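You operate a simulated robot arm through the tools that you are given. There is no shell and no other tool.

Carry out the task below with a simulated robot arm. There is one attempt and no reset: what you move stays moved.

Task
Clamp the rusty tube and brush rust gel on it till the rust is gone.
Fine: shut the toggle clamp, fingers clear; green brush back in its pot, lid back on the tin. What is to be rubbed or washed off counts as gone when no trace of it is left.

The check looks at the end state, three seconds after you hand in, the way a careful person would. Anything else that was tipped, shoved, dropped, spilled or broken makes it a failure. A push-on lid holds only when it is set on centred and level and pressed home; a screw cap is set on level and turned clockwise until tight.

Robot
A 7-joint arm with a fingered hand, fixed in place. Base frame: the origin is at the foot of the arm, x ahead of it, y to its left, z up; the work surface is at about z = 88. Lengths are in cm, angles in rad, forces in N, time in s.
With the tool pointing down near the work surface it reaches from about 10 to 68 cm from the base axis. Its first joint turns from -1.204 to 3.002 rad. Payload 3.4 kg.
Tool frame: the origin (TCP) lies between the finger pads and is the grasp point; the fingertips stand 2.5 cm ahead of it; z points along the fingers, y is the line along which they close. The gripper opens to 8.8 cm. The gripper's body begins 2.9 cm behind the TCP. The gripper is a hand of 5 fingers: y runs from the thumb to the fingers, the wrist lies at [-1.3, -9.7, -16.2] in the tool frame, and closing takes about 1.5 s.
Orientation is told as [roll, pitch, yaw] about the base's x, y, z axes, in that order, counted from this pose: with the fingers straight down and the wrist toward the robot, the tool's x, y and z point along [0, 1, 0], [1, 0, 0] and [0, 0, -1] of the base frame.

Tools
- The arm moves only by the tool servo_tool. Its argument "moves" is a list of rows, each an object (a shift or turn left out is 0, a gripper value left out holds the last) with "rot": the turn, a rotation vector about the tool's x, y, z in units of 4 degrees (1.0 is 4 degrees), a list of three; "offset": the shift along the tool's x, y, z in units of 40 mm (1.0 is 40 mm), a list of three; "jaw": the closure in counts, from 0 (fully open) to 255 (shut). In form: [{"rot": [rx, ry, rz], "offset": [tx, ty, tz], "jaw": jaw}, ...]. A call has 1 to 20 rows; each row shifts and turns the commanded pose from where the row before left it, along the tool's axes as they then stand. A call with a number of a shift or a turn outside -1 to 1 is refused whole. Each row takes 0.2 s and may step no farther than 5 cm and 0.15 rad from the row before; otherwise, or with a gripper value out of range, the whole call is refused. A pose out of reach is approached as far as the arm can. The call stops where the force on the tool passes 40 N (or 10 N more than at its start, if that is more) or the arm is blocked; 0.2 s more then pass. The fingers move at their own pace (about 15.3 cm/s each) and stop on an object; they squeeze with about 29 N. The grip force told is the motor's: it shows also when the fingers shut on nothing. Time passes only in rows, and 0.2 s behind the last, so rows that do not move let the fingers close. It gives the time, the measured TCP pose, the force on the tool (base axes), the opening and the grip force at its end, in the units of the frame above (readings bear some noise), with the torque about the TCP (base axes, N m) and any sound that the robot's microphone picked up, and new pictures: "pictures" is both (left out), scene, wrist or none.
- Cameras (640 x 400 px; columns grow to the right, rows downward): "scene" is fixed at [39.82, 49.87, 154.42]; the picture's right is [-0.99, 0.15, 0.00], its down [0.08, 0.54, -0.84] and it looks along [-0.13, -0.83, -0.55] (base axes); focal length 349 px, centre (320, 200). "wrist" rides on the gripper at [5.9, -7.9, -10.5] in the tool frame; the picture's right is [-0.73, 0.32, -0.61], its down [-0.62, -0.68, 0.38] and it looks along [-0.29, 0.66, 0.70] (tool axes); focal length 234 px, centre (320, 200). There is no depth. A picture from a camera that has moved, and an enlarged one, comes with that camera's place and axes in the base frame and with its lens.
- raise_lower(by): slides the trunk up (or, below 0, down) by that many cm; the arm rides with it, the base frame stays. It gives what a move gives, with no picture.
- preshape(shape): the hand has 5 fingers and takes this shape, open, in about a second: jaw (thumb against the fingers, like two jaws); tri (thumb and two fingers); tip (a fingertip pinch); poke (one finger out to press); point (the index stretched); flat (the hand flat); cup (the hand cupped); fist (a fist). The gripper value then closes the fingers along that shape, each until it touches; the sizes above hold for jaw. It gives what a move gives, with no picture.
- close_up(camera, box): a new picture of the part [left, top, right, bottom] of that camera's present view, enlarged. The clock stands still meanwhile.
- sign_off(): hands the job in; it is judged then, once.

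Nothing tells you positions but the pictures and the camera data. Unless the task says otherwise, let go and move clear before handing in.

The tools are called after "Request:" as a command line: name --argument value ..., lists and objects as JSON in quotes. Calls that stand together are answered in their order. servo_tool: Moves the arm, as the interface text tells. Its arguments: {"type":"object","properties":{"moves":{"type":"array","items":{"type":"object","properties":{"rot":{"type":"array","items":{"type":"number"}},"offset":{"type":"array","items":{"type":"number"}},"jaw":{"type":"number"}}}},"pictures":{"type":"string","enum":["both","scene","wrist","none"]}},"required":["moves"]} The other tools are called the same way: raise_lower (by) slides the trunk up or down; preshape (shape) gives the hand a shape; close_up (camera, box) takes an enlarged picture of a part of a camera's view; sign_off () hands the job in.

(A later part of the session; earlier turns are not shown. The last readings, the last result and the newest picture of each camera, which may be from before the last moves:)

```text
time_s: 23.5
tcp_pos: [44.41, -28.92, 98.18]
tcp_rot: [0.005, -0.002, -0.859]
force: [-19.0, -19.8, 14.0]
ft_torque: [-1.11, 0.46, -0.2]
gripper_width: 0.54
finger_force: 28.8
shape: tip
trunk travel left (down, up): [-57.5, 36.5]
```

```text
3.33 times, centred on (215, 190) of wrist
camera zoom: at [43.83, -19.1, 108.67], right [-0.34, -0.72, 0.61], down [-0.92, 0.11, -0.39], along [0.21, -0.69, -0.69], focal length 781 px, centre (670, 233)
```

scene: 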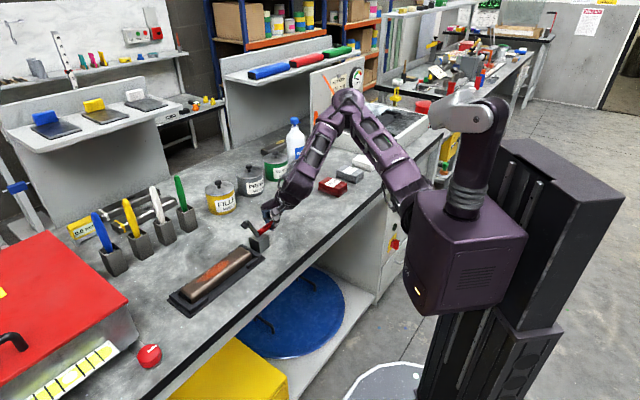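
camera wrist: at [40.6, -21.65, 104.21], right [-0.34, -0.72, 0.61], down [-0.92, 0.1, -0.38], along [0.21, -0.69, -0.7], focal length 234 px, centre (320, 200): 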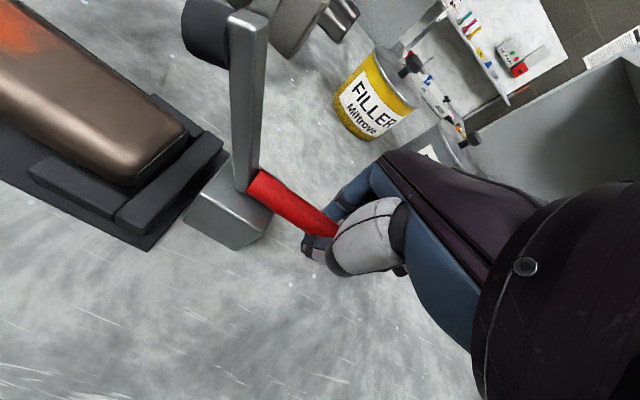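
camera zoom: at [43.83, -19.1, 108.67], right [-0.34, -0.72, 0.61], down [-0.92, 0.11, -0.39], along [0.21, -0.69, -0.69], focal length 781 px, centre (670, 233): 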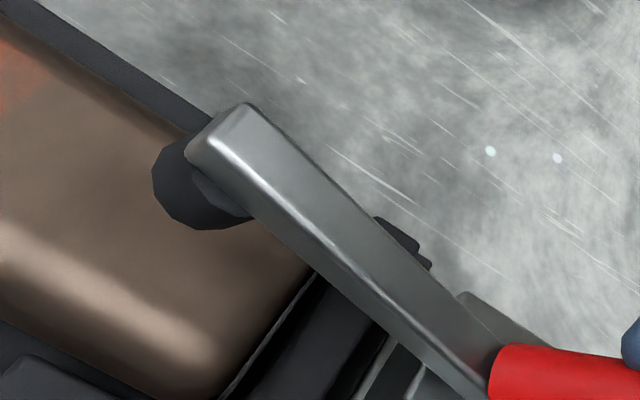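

The pad is right over the tube end, maybe not yet fully down. I push further over along the arc.

Request:
servo_tool --moves '[{"offset": [0.09, 0, 0]}, {"offset": [0.09, 0, 0.01]}, {"offset": [0.09, 0, 0.02]}, {"offset": [0, 0, 0]}]' --pictures "none"

Request:
close_up --camera "scene" --box '[230, 200, 300, 260]'

Request:
close_up --camera "wrist" --box '[150, 100, 350, 260]'

```text
time_s: 24.5
tcp_pos: [45.69, -27.91, 97.97]
tcp_rot: [0.002, -0.001, -0.855]
force: [-0.2, 0.2, -1.0]
ft_torque: [-0.01, 0.01, 0.02]
gripper_width: 0.49
finger_force: 29.0
shape: tip
trunk travel left (down, up): [-57.5, 36.5]
```

```text
6.67 times, centred on (265, 230) of scene
camera zoom: at [39.82, 49.87, 154.42], right [-0.99, 0.15, 0.0], down [0.08, 0.54, -0.84], along [-0.13, -0.83, -0.55], focal length 2327 px, centre (687, 0)
```

zoom: 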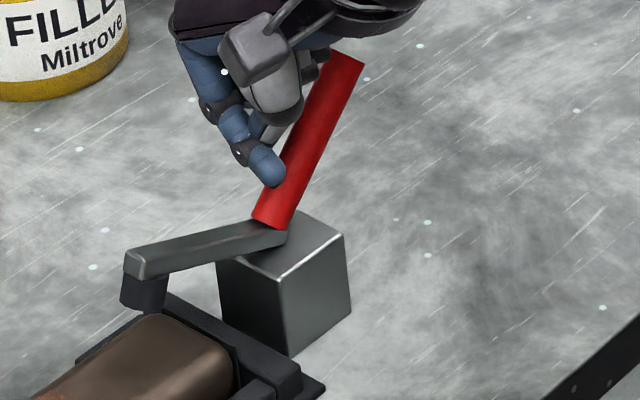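

```text
2.50 times, centred on (250, 180) of wrist
camera zoom: at [45.04, -18.03, 108.47], right [-0.34, -0.72, 0.61], down [-0.92, 0.11, -0.39], along [0.21, -0.69, -0.7], focal length 585 px, centre (495, 250)
```

zoom: 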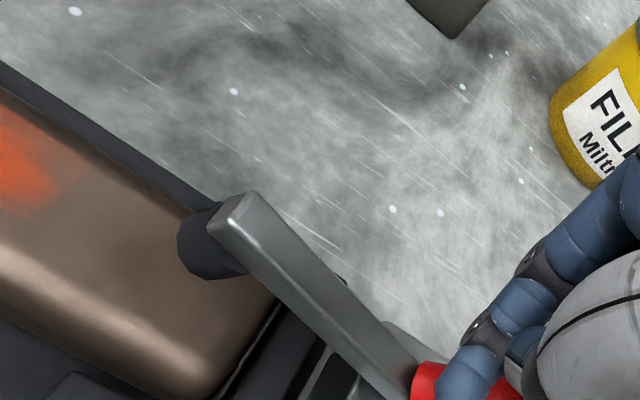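

The fingers slipped past the handle; the lever stays near shut. I go around behind the handle and push its top toward the tube with the closed fingers.

Request:
servo_tool --moves '[{"offset": [0, 0, -0.7]}, {"offset": [0, 0, -0.8]}, {"offset": [0, 0, -0.8]}, {"offset": [-0.7, 0, 0]}, {"offset": [-0.7, 0, 0]}, {"offset": [-0.7, 0, 0]}, {"offset": [0, 0, 0.7]}, {"offset": [0, 0, 0.7]}, {"offset": [0, 0, 0.65]}, {"offset": [0, 0, 0]}]'

Request:
close_up --camera "scene" --box '[220, 190, 300, 260]'

Request:
close_up --camera "wrist" --box '[150, 100, 400, 300]'

```text
time_s: 26.7
tcp_pos: [39.43, -33.3, 98.9]
tcp_rot: [-0.001, 0.0, -0.856]
force: [-0.7, -0.2, 0.2]
ft_torque: [0.03, 0.0, 0.0]
gripper_width: 0.5
finger_force: 29.0
shape: tip
trunk travel left (down, up): [-57.5, 36.5]
camera wrist: at [38.83, -23.52, 109.35], right [-0.34, -0.72, 0.61], down [-0.92, 0.1, -0.38], along [0.21, -0.69, -0.7], focal length 234 px, centre (320, 200)
```

scene: 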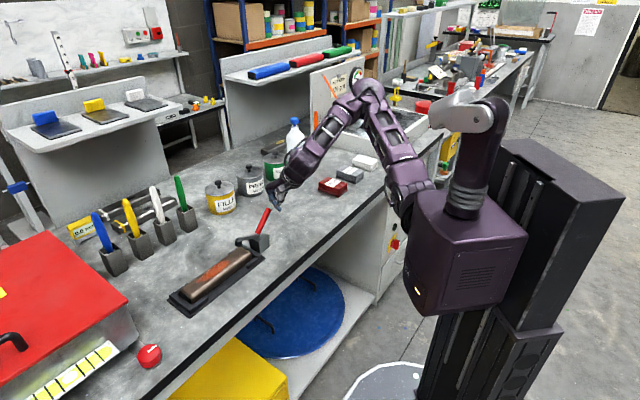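
wrist: 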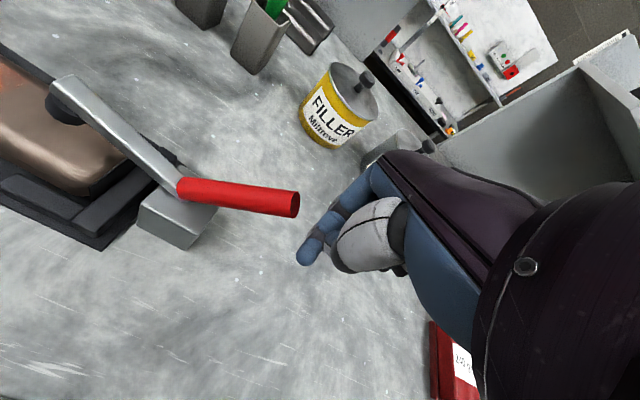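

```text
5.71 times, centred on (260, 225) of scene
camera zoom: at [39.82, 49.87, 154.42], right [-0.99, 0.15, 0.0], down [0.08, 0.54, -0.84], along [-0.13, -0.83, -0.55], focal length 1995 px, centre (663, 57)
```

zoom: 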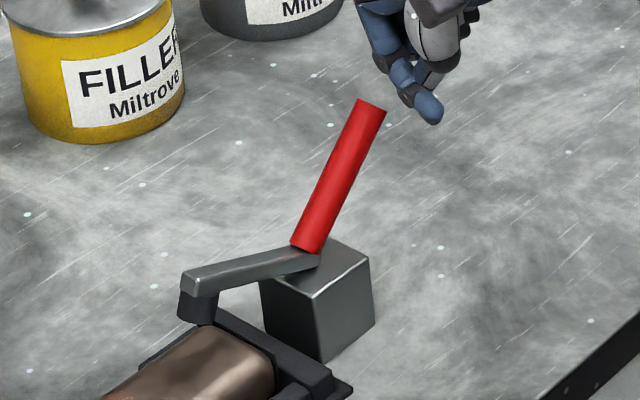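

```text
2.00 times, centred on (275, 200) of wrist
camera zoom: at [38.83, -23.52, 109.35], right [-0.34, -0.72, 0.61], down [-0.92, 0.1, -0.38], along [0.21, -0.69, -0.7], focal length 468 px, centre (410, 200)
```

zoom: 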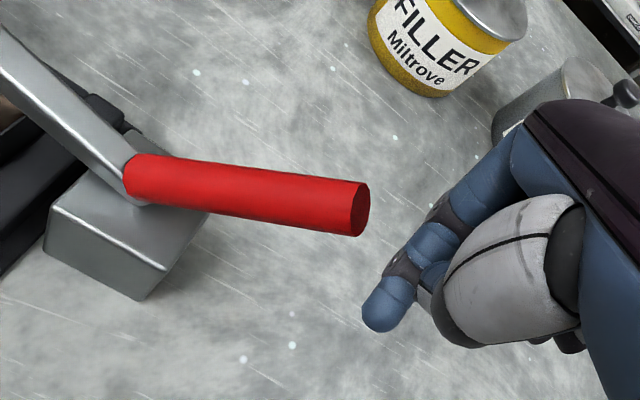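

The handle tip is at about (41.7, -31.1, 99.5), still leaning back about 35°, and the arm end is near z 96, so it is not fully shut. I push the handle top from behind.

Request:
servo_tool --moves '[{"offset": [0.15, 0, 0]}, {"offset": [0.15, 0, 0]}, {"offset": [0.1, 0, 0]}, {"offset": [0.1, 0, 0]}, {"offset": [0.1, 0, 0]}, {"offset": [0.1, 0, 0]}, {"offset": [0.1, 0, 0]}, {"offset": [0, 0, 0]}]' --pictures "none"

Request:
close_up --camera "scene" --box '[220, 190, 300, 260]'

Request:
close_up --camera "wrist" --box '[150, 50, 400, 250]'

```text
time_s: 28.5
tcp_pos: [42.02, -31.26, 98.83]
tcp_rot: [0.0, -0.001, -0.856]
force: [0.2, 0.1, -0.2]
ft_torque: [0.0, -0.03, 0.01]
gripper_width: 0.5
finger_force: 29.0
shape: tip
trunk travel left (down, up): [-57.5, 36.5]
```

```text
5.71 times, centred on (260, 225) of scene
camera zoom: at [39.82, 49.87, 154.42], right [-0.99, 0.15, 0.0], down [0.08, 0.54, -0.84], along [-0.13, -0.83, -0.55], focal length 1995 px, centre (663, 57)
```

zoom: 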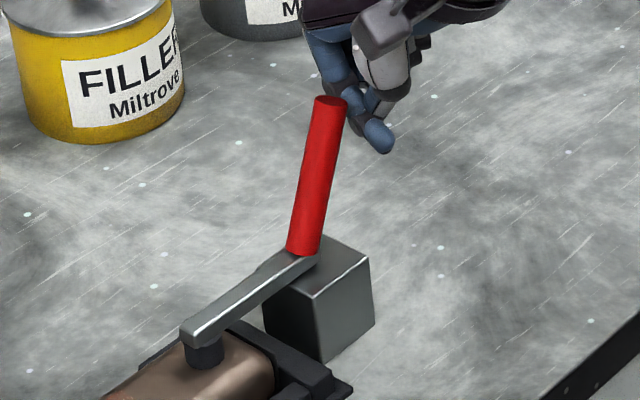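

```text
2.00 times, centred on (275, 150) of wrist
camera zoom: at [41.33, -21.44, 109.33], right [-0.34, -0.72, 0.61], down [-0.92, 0.11, -0.38], along [0.21, -0.69, -0.7], focal length 468 px, centre (410, 300)
```

zoom: 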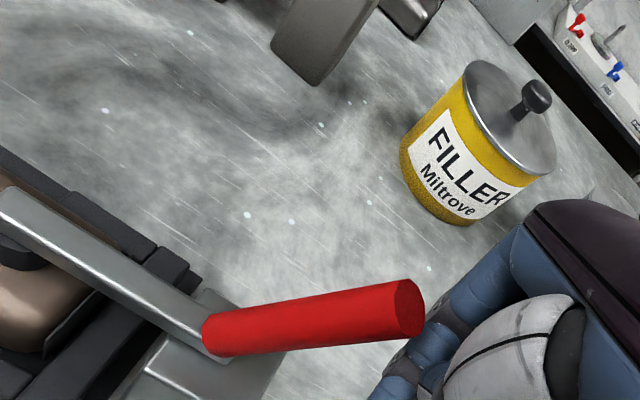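

The clamp snapped over: the pad now sits on the tube and the handle stands nearly upright. I push a little more to verify it is at its end.

Request:
servo_tool --moves '[{"offset": [0.1, 0, 0]}, {"offset": [0.1, 0, 0]}, {"offset": [0.1, 0, 0]}, {"offset": [0.1, 0, 0]}]' --pictures "none"

Request:
close_up --camera "scene" --box '[220, 190, 300, 260]'

```text
time_s: 29.5
tcp_pos: [42.93, -30.62, 98.83]
tcp_rot: [0.001, 0.002, -0.856]
force: [-11.8, -10.4, -2.5]
ft_torque: [-0.03, -0.05, -0.04]
gripper_width: 0.46
finger_force: 29.5
shape: tip
trunk travel left (down, up): [-57.5, 36.5]
```

```text
5.71 times, centred on (260, 225) of scene
camera zoom: at [39.82, 49.87, 154.42], right [-0.99, 0.15, 0.0], down [0.08, 0.54, -0.84], along [-0.13, -0.83, -0.55], focal length 1995 px, centre (663, 57)
```

zoom: 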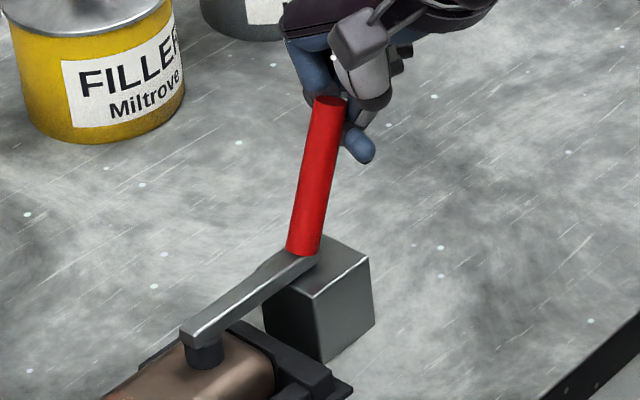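

The clamp is firmly shut. I retreat clear of it and test how far the arm reaches toward the rust gel tin in the air.

Request:
servo_tool --moves '[{"offset": [-0.7, 0, 0]}, {"offset": [0, 0, -1], "jaw": 0}, {"offset": [0, 0, -1]}, {"offset": [0, 0, -1]}, {"offset": [0, 0, -1]}, {"offset": [0, 0, -0.5], "rot": [0, 0, 1]}, {"rot": [0, 0, 1]}, {"rot": [0, 0, 1]}, {"offset": [0, 0, 0]}]' --pictures "none"

Request:
close_up --camera "scene" --box '[140, 190, 300, 320]'

```text
time_s: 31.5
tcp_pos: [41.18, -32.15, 116.8]
tcp_rot: [0.0, 0.0, -1.065]
force: [-1.2, 0.4, -0.9]
ft_torque: [0.0, 0.0, 0.02]
gripper_width: 8.76
finger_force: 0.1
shape: tip
trunk travel left (down, up): [-57.5, 36.5]
```

```text
3.08 times, centred on (220, 255) of scene
camera zoom: at [39.82, 49.87, 154.42], right [-0.99, 0.15, 0.0], down [0.08, 0.54, -0.84], along [-0.13, -0.83, -0.55], focal length 1074 px, centre (628, 31)
```

zoom: 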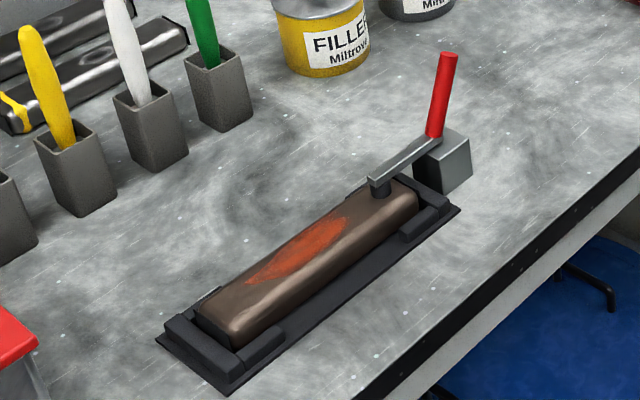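

The clamp holds the tube. Now I move out over the tin at z 117 with the tool vertical to see how far the arm gets.

Request:
servo_tool --moves '[{"offset": [-0.56, 0.85, 0]}, {"offset": [-0.56, 0.85, 0]}, {"offset": [-0.56, 0.85, 0]}, {"offset": [-0.56, 0.85, 0]}, {"offset": [-0.56, 0.85, 0]}, {"offset": [-0.56, 0.85, 0]}, {"offset": [-0.56, 0.85, 0]}, {"offset": [-0.56, 0.85, 0]}, {"offset": [-0.56, 0.85, 0]}, {"offset": [0, 0, 0]}]'

```text
time_s: 33.7
tcp_pos: [38.31, -68.52, 116.92]
tcp_rot: [0.003, 0.001, -1.063]
force: [0.7, -0.5, 0.3]
ft_torque: [0.03, -0.02, 0.03]
gripper_width: 8.75
finger_force: 0.1
shape: tip
trunk travel left (down, up): [-57.5, 36.5]
camera wrist: at [39.54, -58.82, 127.36], right [-0.48, -0.64, 0.61], down [-0.88, 0.29, -0.38], along [0.07, -0.71, -0.7], focal length 234 px, centre (320, 200)
```

scene: 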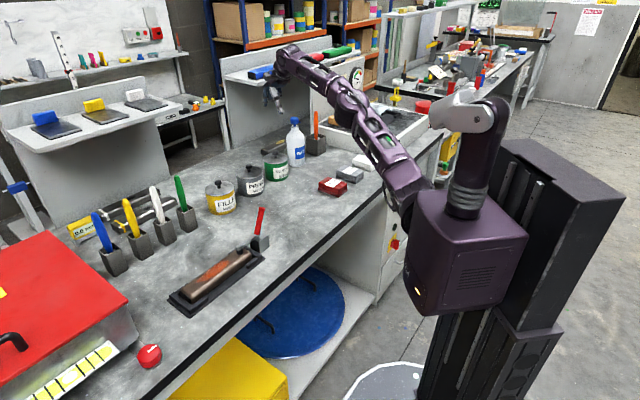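
wrist: 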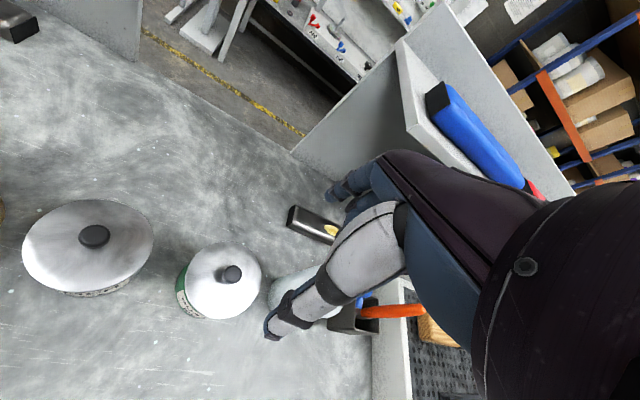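

The lowered trunk makes the tin reachable with a vertical tool. I take the tri shape for the round knob and lower the trunk to bring the hand close above it.

Request:
preshape --shape "tri"

Request:
raise_lower --by -13

Request:
close_up --camera "wrist" --box '[120, 160, 420, 360]'

Request:
close_up --camera "scene" --box '[230, 90, 330, 190]'

Request:
close_up --camera "scene" --box '[0, 0, 640, 400]'

```text
time_s: 34.6
tcp_pos: [38.4, -68.61, 116.82]
tcp_rot: [0.0, 0.001, -1.065]
force: [0.0, 0.8, -0.8]
ft_torque: [0.02, 0.0, -0.03]
gripper_width: 8.77
finger_force: 0.0
shape: tri
trunk travel left (down, up): [-57.5, 36.5]
```

```text
time_s: 36.1
tcp_pos: [38.26, -68.53, 103.82]
tcp_rot: [0.0, -0.001, -1.062]
force: [-0.5, 0.0, 0.1]
ft_torque: [0.0, -0.03, 0.01]
gripper_width: 8.76
finger_force: 0.0
shape: tri
trunk travel left (down, up): [-44.5, 49.5]
```

```text
2.00 times, centred on (270, 260) of wrist
camera zoom: at [39.65, -58.82, 114.34], right [-0.48, -0.63, 0.61], down [-0.88, 0.29, -0.38], along [0.07, -0.71, -0.7], focal length 468 px, centre (420, 80)
```

zoom: 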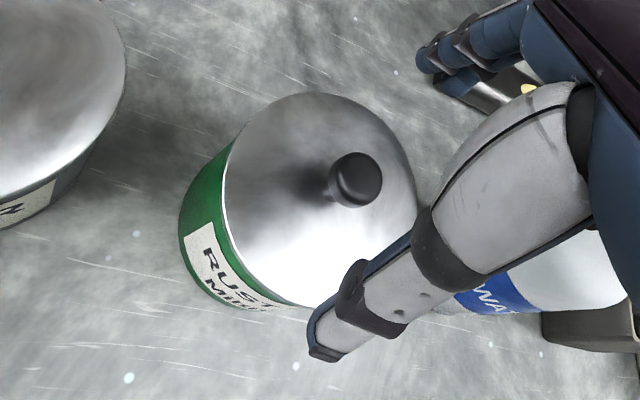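

```text
4.00 times, centred on (280, 140) of scene
camera zoom: at [39.82, 49.87, 154.42], right [-0.99, 0.15, 0.0], down [0.08, 0.54, -0.84], along [-0.13, -0.83, -0.55], focal length 1396 px, centre (480, 440)
```

zoom: 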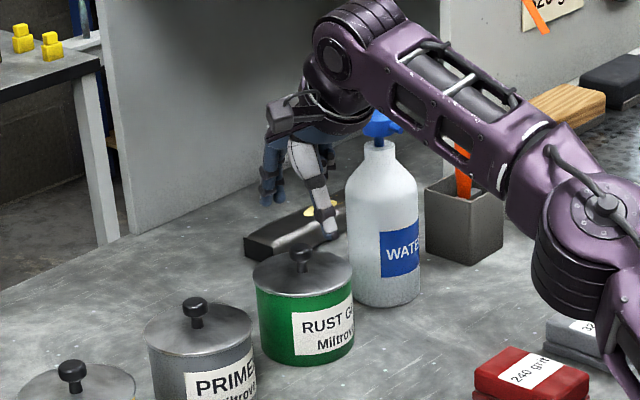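

```text
1.00 times, centred on (320, 200) of scene (not enlarged: the box is as wide or as high as the picture)
camera zoom: at [39.82, 49.87, 154.42], right [-0.99, 0.15, 0.0], down [0.08, 0.54, -0.84], along [-0.13, -0.83, -0.55], focal length 349 px, centre (320, 200)
```

zoom: 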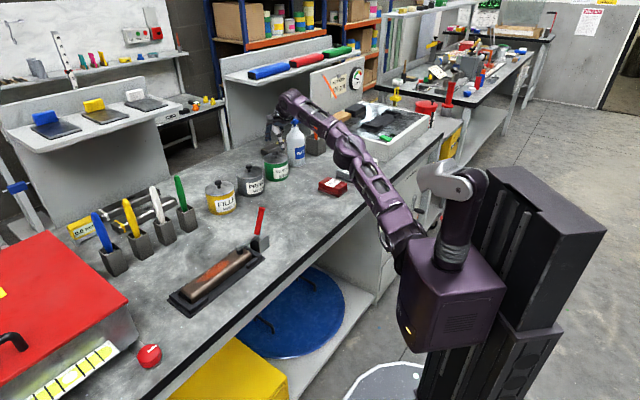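

The knob is about 0.6 cm farther along tool y than the TCP. I shift, descend around the knob and check.

Request:
servo_tool --moves '[{"offset": [-0.02, 0.14, 0]}, {"offset": [0, 0, 0.4]}, {"offset": [0, 0, 0.4]}, {"offset": [0, 0, 0.35]}, {"offset": [0, 0, 0]}]' --pictures "none"

Request:
close_up --camera "wrist" --box '[170, 160, 420, 340]'

Request:
close_up --camera "scene" --box '[250, 120, 310, 180]'

```text
time_s: 37.4
tcp_pos: [38.56, -69.19, 99.24]
tcp_rot: [0.0, 0.001, -1.065]
force: [-0.1, 0.1, -0.1]
ft_torque: [0.0, 0.02, 0.02]
gripper_width: 8.75
finger_force: 0.1
shape: tri
trunk travel left (down, up): [-44.5, 49.5]
```

```text
2.22 times, centred on (295, 250) of wrist
camera zoom: at [39.85, -59.3, 109.71], right [-0.48, -0.63, 0.61], down [-0.88, 0.29, -0.38], along [0.07, -0.71, -0.7], focal length 520 px, centre (376, 89)
```

zoom: 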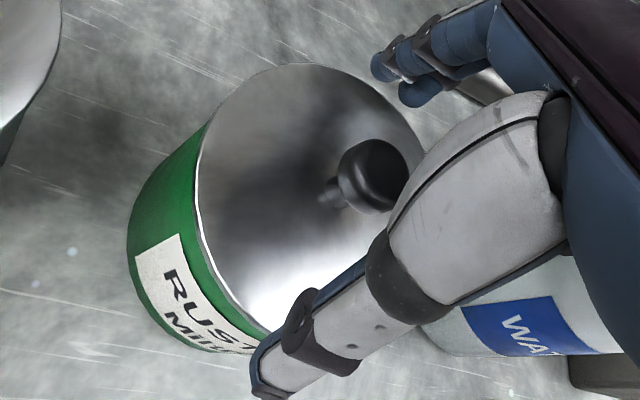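

```text
6.67 times, centred on (280, 150) of scene
camera zoom: at [39.82, 49.87, 154.42], right [-0.99, 0.15, 0.0], down [0.08, 0.54, -0.84], along [-0.13, -0.83, -0.55], focal length 2327 px, centre (587, 533)
```

zoom: 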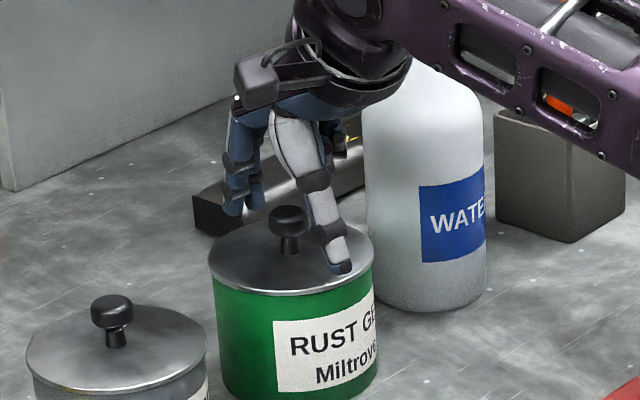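

The knob sits between thumb and fingers. I go slightly lower and close on it.

Request:
servo_tool --moves '[{"offset": [0, 0, 0.1]}, {"jaw": 120}, {"jaw": 120}, {"jaw": 255}, {"jaw": 255}, {"jaw": 255}, {"jaw": 255}, {"jaw": 255}, {"jaw": 255}, {"jaw": 255}, {"jaw": 255}]' --pictures "none"

Request:
close_up --camera "wrist" --box '[170, 160, 420, 340]'

Request:
close_up --camera "scene" --box '[250, 120, 310, 180]'

```text
time_s: 39.8
tcp_pos: [38.42, -69.09, 98.72]
tcp_rot: [0.001, 0.0, -1.065]
force: [-0.4, -0.2, -0.6]
ft_torque: [-0.04, 0.03, -0.01]
gripper_width: 1.2
finger_force: 29.1
shape: tri
trunk travel left (down, up): [-44.5, 49.5]
heard: snap
```

```text
2.22 times, centred on (295, 250) of wrist
camera zoom: at [39.82, -59.36, 109.3], right [-0.48, -0.64, 0.61], down [-0.88, 0.29, -0.38], along [0.07, -0.71, -0.7], focal length 520 px, centre (376, 89)
```

zoom: 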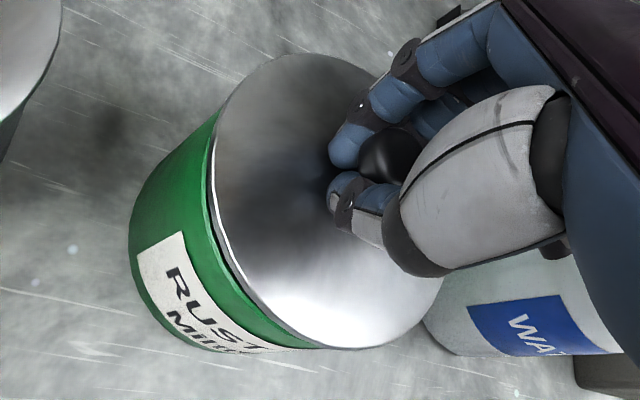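

```text
6.67 times, centred on (280, 150) of scene
camera zoom: at [39.82, 49.87, 154.42], right [-0.99, 0.15, 0.0], down [0.08, 0.54, -0.84], along [-0.13, -0.83, -0.55], focal length 2327 px, centre (587, 533)
```

zoom: 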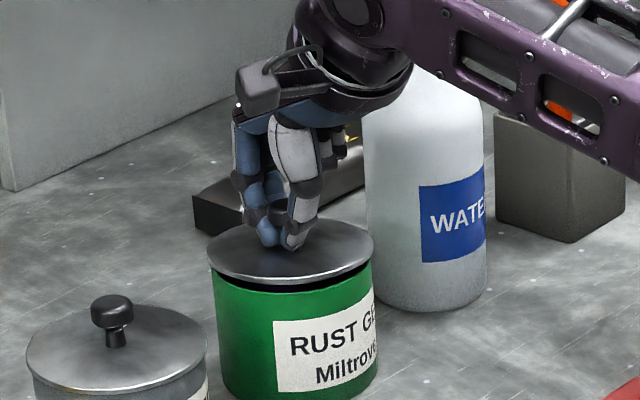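

The lid snapped loose and the fingers hold the knob by its stem. I lift it straight up slowly.

Request:
servo_tool --moves '[{"offset": [0, 0, -0.2]}, {"offset": [0, 0, -0.3]}, {"offset": [0, 0, -0.4]}, {"offset": [0, 0, -0.5]}, {"offset": [0, 0, -0.5]}, {"offset": [0, 0, -0.5]}, {"offset": [0, 0, 0]}]'

Request:
close_up --camera "scene" --box '[240, 100, 320, 180]'

```text
time_s: 41.4
tcp_pos: [38.75, -67.8, 105.39]
tcp_rot: [0.002, 0.002, -1.065]
force: [-0.5, 0.9, -0.8]
ft_torque: [0.0, 0.0, -0.01]
gripper_width: 1.25
finger_force: 28.7
shape: tri
out of reach, approached as far as the arm can: row 5, 6
trunk travel left (down, up): [-44.5, 49.5]
camera wrist: at [40.11, -58.19, 115.89], right [-0.48, -0.64, 0.61], down [-0.88, 0.29, -0.38], along [0.07, -0.71, -0.7], focal length 234 px, centre (320, 200)
```

scene: 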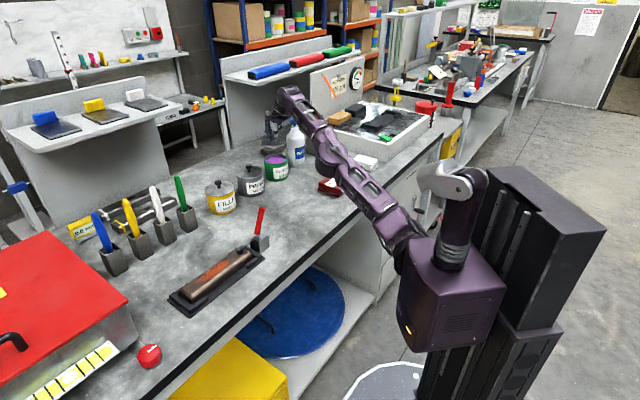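
wrist: 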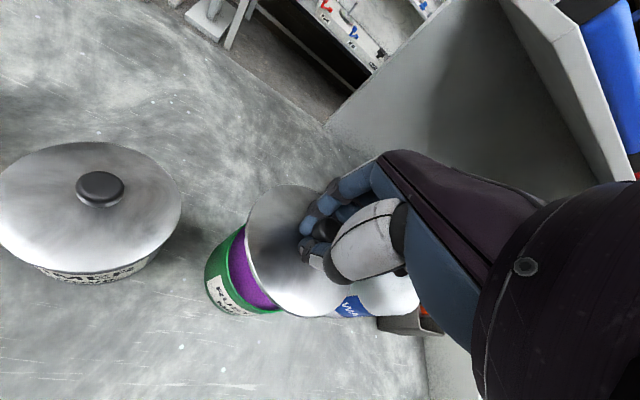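

```text
5.00 times, centred on (280, 140) of scene
camera zoom: at [39.82, 49.87, 154.42], right [-0.99, 0.15, 0.0], down [0.08, 0.54, -0.84], along [-0.13, -0.83, -0.55], focal length 1745 px, centre (520, 500)
```

zoom: 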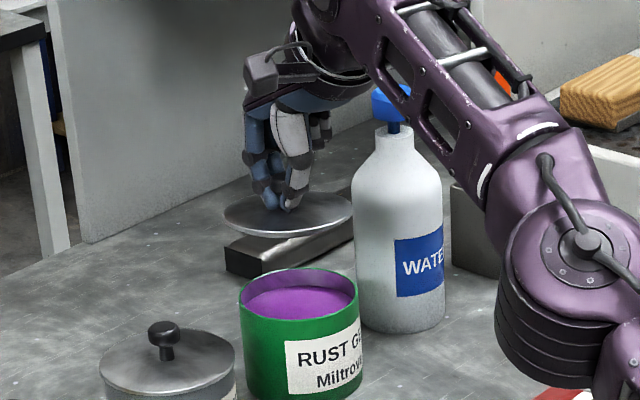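

The lid is off, level in the grip, and the purple gel shows in the tin. I carry the lid back toward the robot to free bench space around (31, -53).

Request:
servo_tool --moves '[{"offset": [0, -0.5, 0]}, {"offset": [0, -0.8, 0]}, {"offset": [0, -0.8, 0]}, {"offset": [0, -0.8, 0]}, {"offset": [0, -0.8, 0]}, {"offset": [0, -0.7, 0]}, {"offset": [0, 0, 0]}]'

Request:
close_up --camera "scene" --box '[230, 100, 350, 200]'

```text
time_s: 43.0
tcp_pos: [38.49, -66.72, 107.33]
tcp_rot: [0.0, 0.0, -1.066]
force: [-0.3, 0.0, 0.2]
ft_torque: [0.0, 0.01, 0.03]
gripper_width: 1.26
finger_force: 29.1
shape: tri
out of reach, approached as far as the arm can: row 1, 2, 3, 4, 5, 6
trunk travel left (down, up): [-44.5, 49.5]
camera wrist: at [40.01, -57.05, 117.86], right [-0.48, -0.64, 0.61], down [-0.88, 0.29, -0.38], along [0.07, -0.71, -0.7], focal length 234 px, centre (320, 200)
```

scene: 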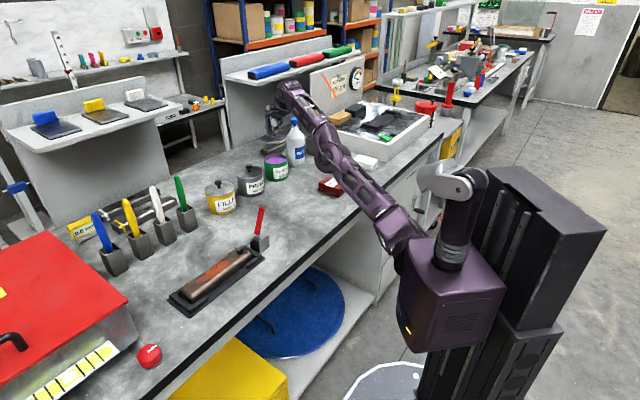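
wrist: 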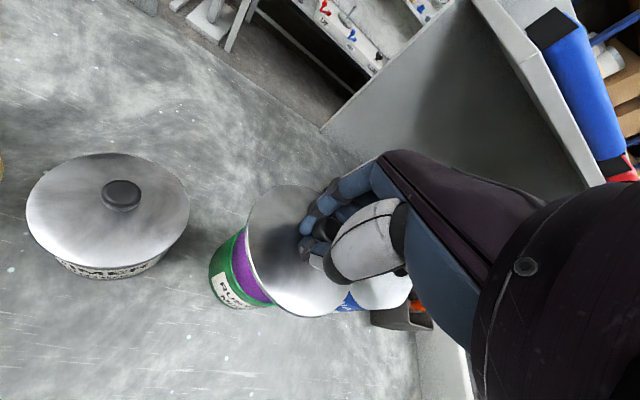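

```text
4.00 times, centred on (290, 150) of scene
camera zoom: at [39.82, 49.87, 154.42], right [-0.99, 0.15, 0.0], down [0.08, 0.54, -0.84], along [-0.13, -0.83, -0.55], focal length 1396 px, centre (440, 400)
```

zoom: 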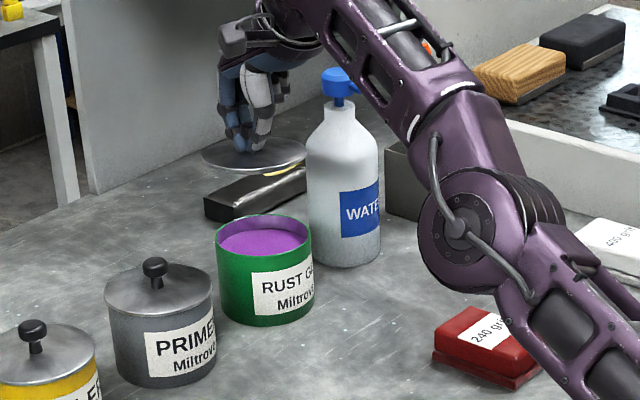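

The arm hits a joint limit moving inward at this low trunk height. I raise the trunk back so the arm configuration is the one that moved freely before.

Request:
raise_lower --by 13

Request:
servo_tool --moves '[{"offset": [0, 0, 0]}, {"offset": [0, -0.5, 0]}, {"offset": [0, -0.5, 0]}, {"offset": [0, 0, 0]}]' --pictures "none"

```text
time_s: 44.5
tcp_pos: [38.64, -66.82, 120.29]
tcp_rot: [0.0, 0.0, -1.064]
force: [0.6, -0.1, -0.5]
ft_torque: [0.02, -0.01, 0.01]
gripper_width: 1.27
finger_force: 29.3
shape: tri
trunk travel left (down, up): [-57.5, 36.5]
```

```text
time_s: 45.5
tcp_pos: [38.66, -66.75, 120.77]
tcp_rot: [0.001, -0.002, -1.065]
force: [0.0, -0.6, -1.2]
ft_torque: [0.0, 0.01, 0.01]
gripper_width: 1.24
finger_force: 29.0
shape: tri
out of reach, approached as far as the arm can: row 2, 3
trunk travel left (down, up): [-57.5, 36.5]
```

Request:
servo_tool --moves '[{"offset": [0, 0, 0.5]}, {"offset": [0, 0, 0.5]}, {"offset": [0.4, -0.4, 0]}, {"offset": [0.4, -0.4, 0]}, {"offset": [0, 0, 0]}]' --pictures "none"

```text
time_s: 46.7
tcp_pos: [42.22, -65.61, 118.73]
tcp_rot: [0.002, -0.004, -1.063]
force: [0.0, -0.2, -0.8]
ft_torque: [0.05, -0.01, -0.01]
gripper_width: 1.25
finger_force: 29.3
shape: tri
out of reach, approached as far as the arm can: row 1, 2, 3, 4
trunk travel left (down, up): [-57.5, 36.5]
```

Request:
servo_tool --moves '[{"offset": [0.5, 0, 0]}, {"offset": [0.5, 0, 0]}, {"offset": [0.5, 0, 0]}, {"offset": [0, -0.3, 0]}, {"offset": [0, -0.3, 0]}, {"offset": [0, 0, 0]}]'

```text
time_s: 48.1
tcp_pos: [47.52, -61.16, 118.9]
tcp_rot: [-0.001, 0.001, -1.066]
force: [-0.3, 0.7, -0.5]
ft_torque: [-0.02, 0.02, -0.02]
gripper_width: 1.24
finger_force: 29.3
shape: tri
out of reach, approached as far as the arm can: row 2, 3, 4, 5
trunk travel left (down, up): [-57.5, 36.5]
camera wrist: at [48.81, -51.47, 129.39], right [-0.48, -0.63, 0.61], down [-0.88, 0.29, -0.38], along [0.07, -0.71, -0.7], focal length 234 px, centre (320, 200)
```

scene: 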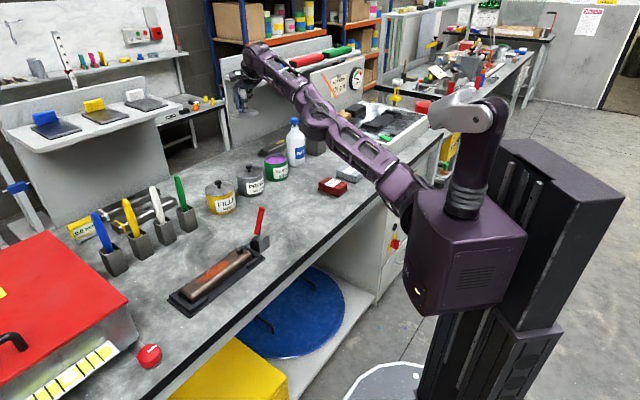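
wrist: 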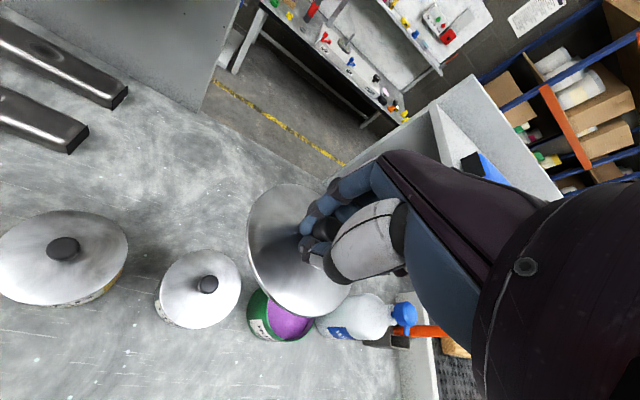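

Request:
servo_tool --moves '[{"offset": [0, 0, 0.5]}, {"offset": [0, 0, 0.5]}, {"offset": [0, 0, 0.5]}, {"offset": [0, 0, 0]}]' --pictures "none"

Request:
servo_tool --moves '[{"offset": [0, -0.5, 0]}, {"offset": [0, -0.5, 0]}, {"offset": [0, 0, 0]}]' --pictures "none"

```text
time_s: 49.1
tcp_pos: [48.95, -62.77, 113.91]
tcp_rot: [-0.002, 0.0, -1.067]
force: [0.1, -0.5, -0.4]
ft_torque: [0.02, -0.03, -0.01]
gripper_width: 1.24
finger_force: 29.3
shape: tri
out of reach, approached as far as the arm can: row 1, 2, 3
trunk travel left (down, up): [-57.5, 36.5]
```

```text
time_s: 49.9
tcp_pos: [49.09, -62.21, 114.6]
tcp_rot: [-0.001, 0.002, -1.065]
force: [-1.3, 1.2, 0.0]
ft_torque: [-0.02, 0.01, 0.0]
gripper_width: 1.26
finger_force: 29.0
shape: tri
out of reach, approached as far as the arm can: row 1, 2
trunk travel left (down, up): [-57.5, 36.5]
```

The arm seems stuck at a wrist flexion limit with the arm stretched. I tilt the tool outward a bit to relax it, then try moving inward.

Request:
servo_tool --moves '[{"rot": [-1, 0, 0]}, {"rot": [-1, 0, 0]}, {"rot": [-1, 0, 0]}, {"rot": [-1, 0, 0]}, {"rot": [-1, 0, 0]}, {"offset": [0, -0.5, 0]}, {"offset": [0, -0.5, 0]}, {"offset": [0, 0, 0]}]'

```text
time_s: 51.7
tcp_pos: [53.48, -65.89, 116.71]
tcp_rot: [-0.002, -0.347, -1.065]
force: [-0.5, -0.4, -0.7]
ft_torque: [-0.02, 0.01, 0.01]
gripper_width: 1.27
finger_force: 29.0
shape: tri
out of reach, approached as far as the arm can: row 1, 2, 3, 4, 5, 6, 7
trunk travel left (down, up): [-57.5, 36.5]
camera wrist: at [53.28, -53.45, 123.88], right [-0.59, -0.44, 0.68], down [-0.79, 0.14, -0.59], along [0.16, -0.89, -0.43], focal length 234 px, centre (320, 200)
```

scene: 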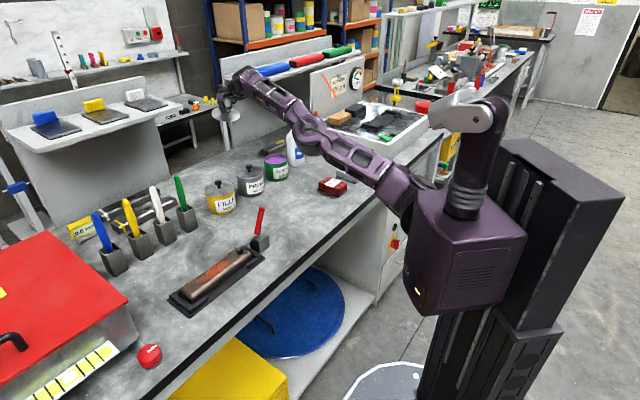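
wrist: 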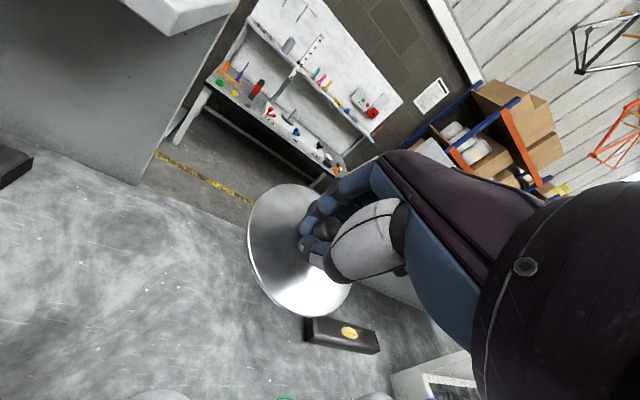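

Request:
servo_tool --moves '[{"offset": [0, 0, 0]}, {"offset": [0, 0, 0]}, {"offset": [0, 0, 0]}, {"offset": [0, 0, 0]}]' --pictures "none"

Request:
close_up --camera "scene" --box '[200, 40, 440, 230]'

```text
time_s: 52.7
tcp_pos: [53.39, -65.87, 116.64]
tcp_rot: [-0.002, -0.347, -1.066]
force: [0.2, -0.2, 0.1]
ft_torque: [0.01, 0.02, 0.0]
gripper_width: 1.27
finger_force: 28.7
shape: tri
trunk travel left (down, up): [-57.5, 36.5]
```

```text
2.11 times, centred on (320, 135) of scene
camera zoom: at [39.82, 49.87, 154.42], right [-0.99, 0.15, 0.0], down [0.08, 0.54, -0.84], along [-0.13, -0.83, -0.55], focal length 735 px, centre (320, 337)
```

zoom: 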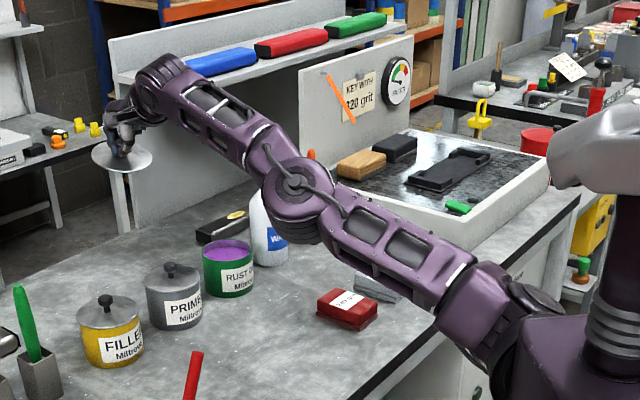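

The commanded pose follows the attained one, so the arm is just stretched straight. I raise the trunk and then lower the hand with the arm so the elbow bends again.

Request:
raise_lower --by 20

Request:
servo_tool --moves '[{"offset": [0, -0.34, 0.94]}, {"offset": [0, -0.34, 0.94]}, {"offset": [0, -0.34, 0.94]}, {"offset": [0, 0, 0]}]' --pictures "scene"

```text
time_s: 54.9
tcp_pos: [53.42, -66.02, 136.73]
tcp_rot: [0.0, -0.348, -1.064]
force: [0.4, 0.5, -0.8]
ft_torque: [-0.01, -0.01, -0.04]
gripper_width: 1.24
finger_force: 28.8
shape: tri
trunk travel left (down, up): [-77.5, 16.5]
```

```text
time_s: 55.9
tcp_pos: [54.18, -66.4, 125.89]
tcp_rot: [0.001, -0.348, -1.065]
force: [-0.1, -0.1, 0.0]
ft_torque: [-0.02, 0.0, -0.02]
gripper_width: 1.21
finger_force: 28.9
shape: tri
out of reach, approached as far as the arm can: row 1, 2
trunk travel left (down, up): [-77.5, 16.5]
```

scene: 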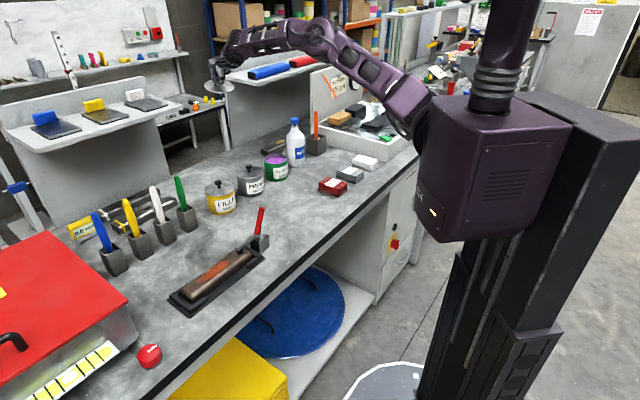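

The elbow bends up again. Now I move inward.

Request:
servo_tool --moves '[{"offset": [0, -0.94, -0.34]}, {"offset": [0, -0.94, -0.34]}, {"offset": [0, -0.94, -0.34]}, {"offset": [0, -0.94, -0.34]}, {"offset": [0, 0, 0]}]' --pictures "scene"

```text
time_s: 57.1
tcp_pos: [46.46, -52.5, 126.04]
tcp_rot: [0.0, -0.349, -1.064]
force: [-0.7, -0.7, 0.5]
ft_torque: [-0.01, 0.01, 0.01]
gripper_width: 1.26
finger_force: 29.1
shape: tri
trunk travel left (down, up): [-77.5, 16.5]
```

scene: 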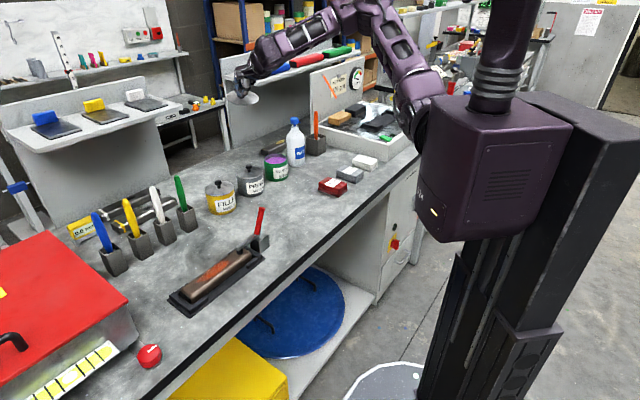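

Free again. I level the tool and move over the free spot at about (33, -50).

Request:
servo_tool --moves '[{"rot": [1, 0, 0]}, {"rot": [1, 0, 0]}, {"rot": [1, 0, 0]}, {"rot": [1, 0, 0]}, {"rot": [1, 0, 0]}, {"offset": [-0.66, -0.55, 0]}, {"offset": [-0.66, -0.55, 0]}, {"offset": [-0.66, -0.55, 0]}, {"offset": [-0.66, -0.55, 0]}, {"offset": [0, 0, 0]}]' --pictures "none"

Request:
raise_lower --by -12

Request:
servo_tool --moves '[{"offset": [0, 0, 0.8]}, {"offset": [0, 0, 0.8]}, {"offset": [0, 0, 0]}]'

Request:
close_up --camera "scene" --box '[220, 80, 340, 200]'

```text
time_s: 59.3
tcp_pos: [32.93, -49.95, 125.79]
tcp_rot: [0.0, 0.001, -1.065]
force: [0.6, 1.2, 0.1]
ft_torque: [0.02, 0.02, 0.0]
gripper_width: 1.22
finger_force: 28.6
shape: tri
trunk travel left (down, up): [-77.5, 16.5]
```

```text
time_s: 60.8
tcp_pos: [32.86, -49.97, 113.91]
tcp_rot: [-0.001, 0.0, -1.065]
force: [-0.1, 0.1, 0.6]
ft_torque: [0.01, 0.02, 0.02]
gripper_width: 1.22
finger_force: 28.6
shape: tri
trunk travel left (down, up): [-65.5, 28.5]
```

```text
time_s: 61.6
tcp_pos: [32.82, -49.92, 107.39]
tcp_rot: [0.0, 0.001, -1.065]
force: [0.0, -0.1, -0.3]
ft_torque: [0.02, -0.02, -0.04]
gripper_width: 1.22
finger_force: 28.8
shape: tri
trunk travel left (down, up): [-65.5, 28.5]
camera wrist: at [34.17, -40.25, 117.96], right [-0.48, -0.64, 0.61], down [-0.88, 0.29, -0.38], along [0.07, -0.71, -0.7], focal length 234 px, centre (320, 200)
```

scene: 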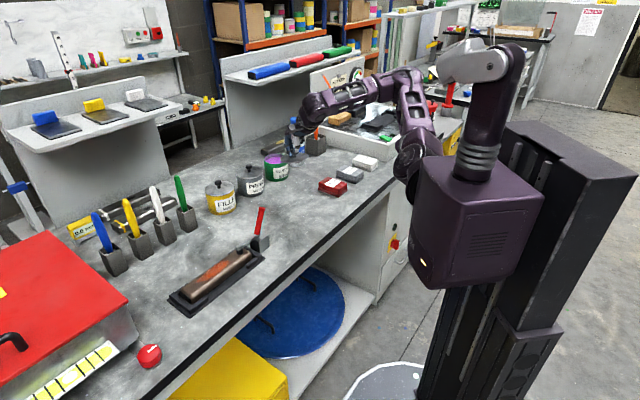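
wrist: 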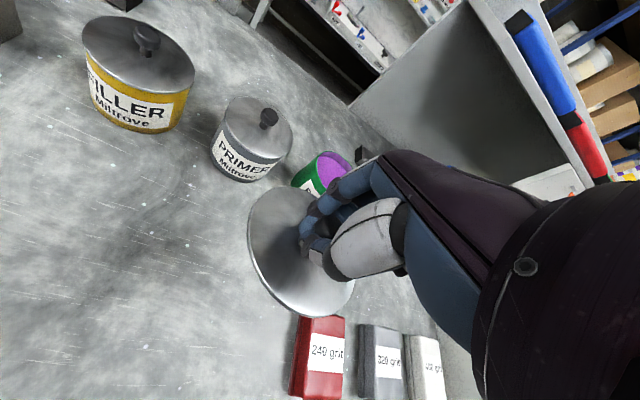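

```text
3.33 times, centred on (280, 140) of scene
camera zoom: at [39.82, 49.87, 154.42], right [-0.99, 0.15, 0.0], down [0.08, 0.54, -0.84], along [-0.13, -0.83, -0.55], focal length 1164 px, centre (453, 400)
```

zoom: 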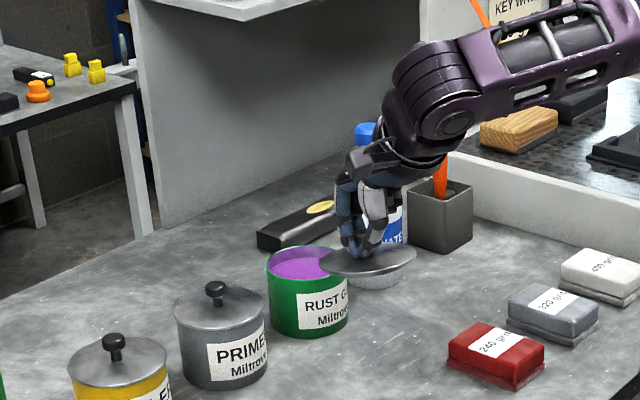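

The lid hangs level over clear bench. I shift slightly away from the red grit block and go down to set it on the bench.

Request:
servo_tool --moves '[{"offset": [0.8, 0, 0]}, {"offset": [0, 0, 0.8]}, {"offset": [0, 0, 0.8]}, {"offset": [0, 0, 0.8]}, {"offset": [0, 0, 0.8]}, {"offset": [0, 0, 0.2]}, {"offset": [0, 0, 0.1]}, {"offset": [0, 0, 0]}]' --pictures "none"

Request:
close_up --camera "scene" --box '[240, 120, 340, 220]'

Request:
close_up --camera "wrist" --box '[200, 150, 400, 350]'

```text
time_s: 63.4
tcp_pos: [35.6, -48.56, 93.63]
tcp_rot: [-0.002, 0.002, -1.065]
force: [0.2, 0.8, -0.2]
ft_torque: [0.03, -0.02, -0.03]
gripper_width: 1.24
finger_force: 28.8
shape: tri
trunk travel left (down, up): [-65.5, 28.5]
```

```text
4.00 times, centred on (290, 170) of scene
camera zoom: at [39.82, 49.87, 154.42], right [-0.99, 0.15, 0.0], down [0.08, 0.54, -0.84], along [-0.13, -0.83, -0.55], focal length 1396 px, centre (440, 320)
```

zoom: 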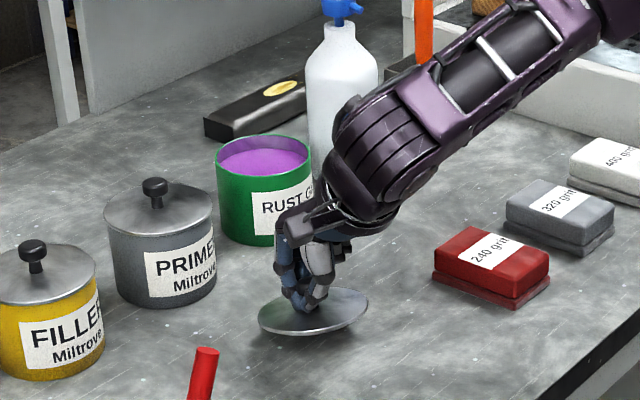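

```text
2.00 times, centred on (300, 250) of wrist
camera zoom: at [36.94, -38.72, 104.05], right [-0.48, -0.64, 0.61], down [-0.88, 0.29, -0.38], along [0.07, -0.71, -0.7], focal length 468 px, centre (360, 100)
```

zoom: 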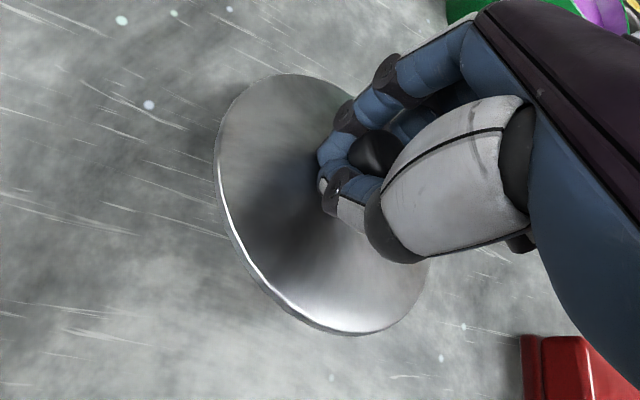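

The lid is slightly tilted in the grip; setting it down will level it. I continue down in small steps until contact.

Request:
servo_tool --moves '[{"offset": [0, 0, 0.1]}, {"offset": [0, 0, 0.1]}, {"offset": [0, 0, 0.1]}, {"offset": [0, 0, 0]}]' --pictures "none"

Request:
servo_tool --moves '[{"offset": [0, 0, 0.08]}, {"offset": [0, 0, 0.08]}, {"offset": [0, 0, 0]}]' --pictures "none"

Request:
close_up --camera "scene" --box '[260, 160, 340, 220]'

```text
time_s: 64.4
tcp_pos: [35.58, -48.44, 92.34]
tcp_rot: [0.0, 0.001, -1.065]
force: [-0.4, -0.5, 1.0]
ft_torque: [-0.01, -0.01, 0.02]
gripper_width: 1.2
finger_force: 29.1
shape: tri
trunk travel left (down, up): [-65.5, 28.5]
```

```text
time_s: 65.2
tcp_pos: [35.65, -48.37, 91.85]
tcp_rot: [0.001, -0.002, -1.064]
force: [0.5, 0.1, 6.0]
ft_torque: [-0.22, -0.1, -0.03]
gripper_width: 1.25
finger_force: 29.4
shape: tri
trunk travel left (down, up): [-65.5, 28.5]
```

```text
6.67 times, centred on (300, 190) of scene
camera zoom: at [39.82, 49.87, 154.42], right [-0.99, 0.15, 0.0], down [0.08, 0.54, -0.84], along [-0.13, -0.83, -0.55], focal length 2327 px, centre (453, 267)
```

zoom: 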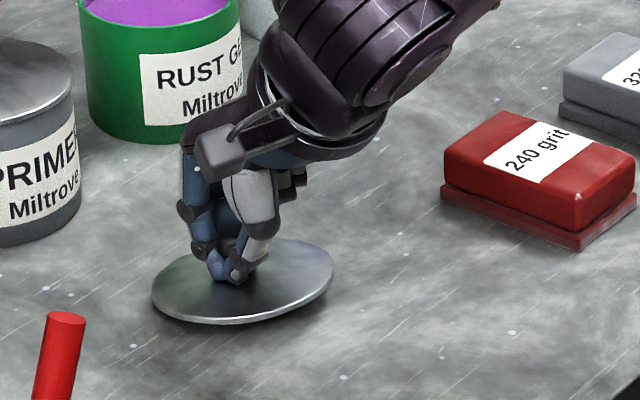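

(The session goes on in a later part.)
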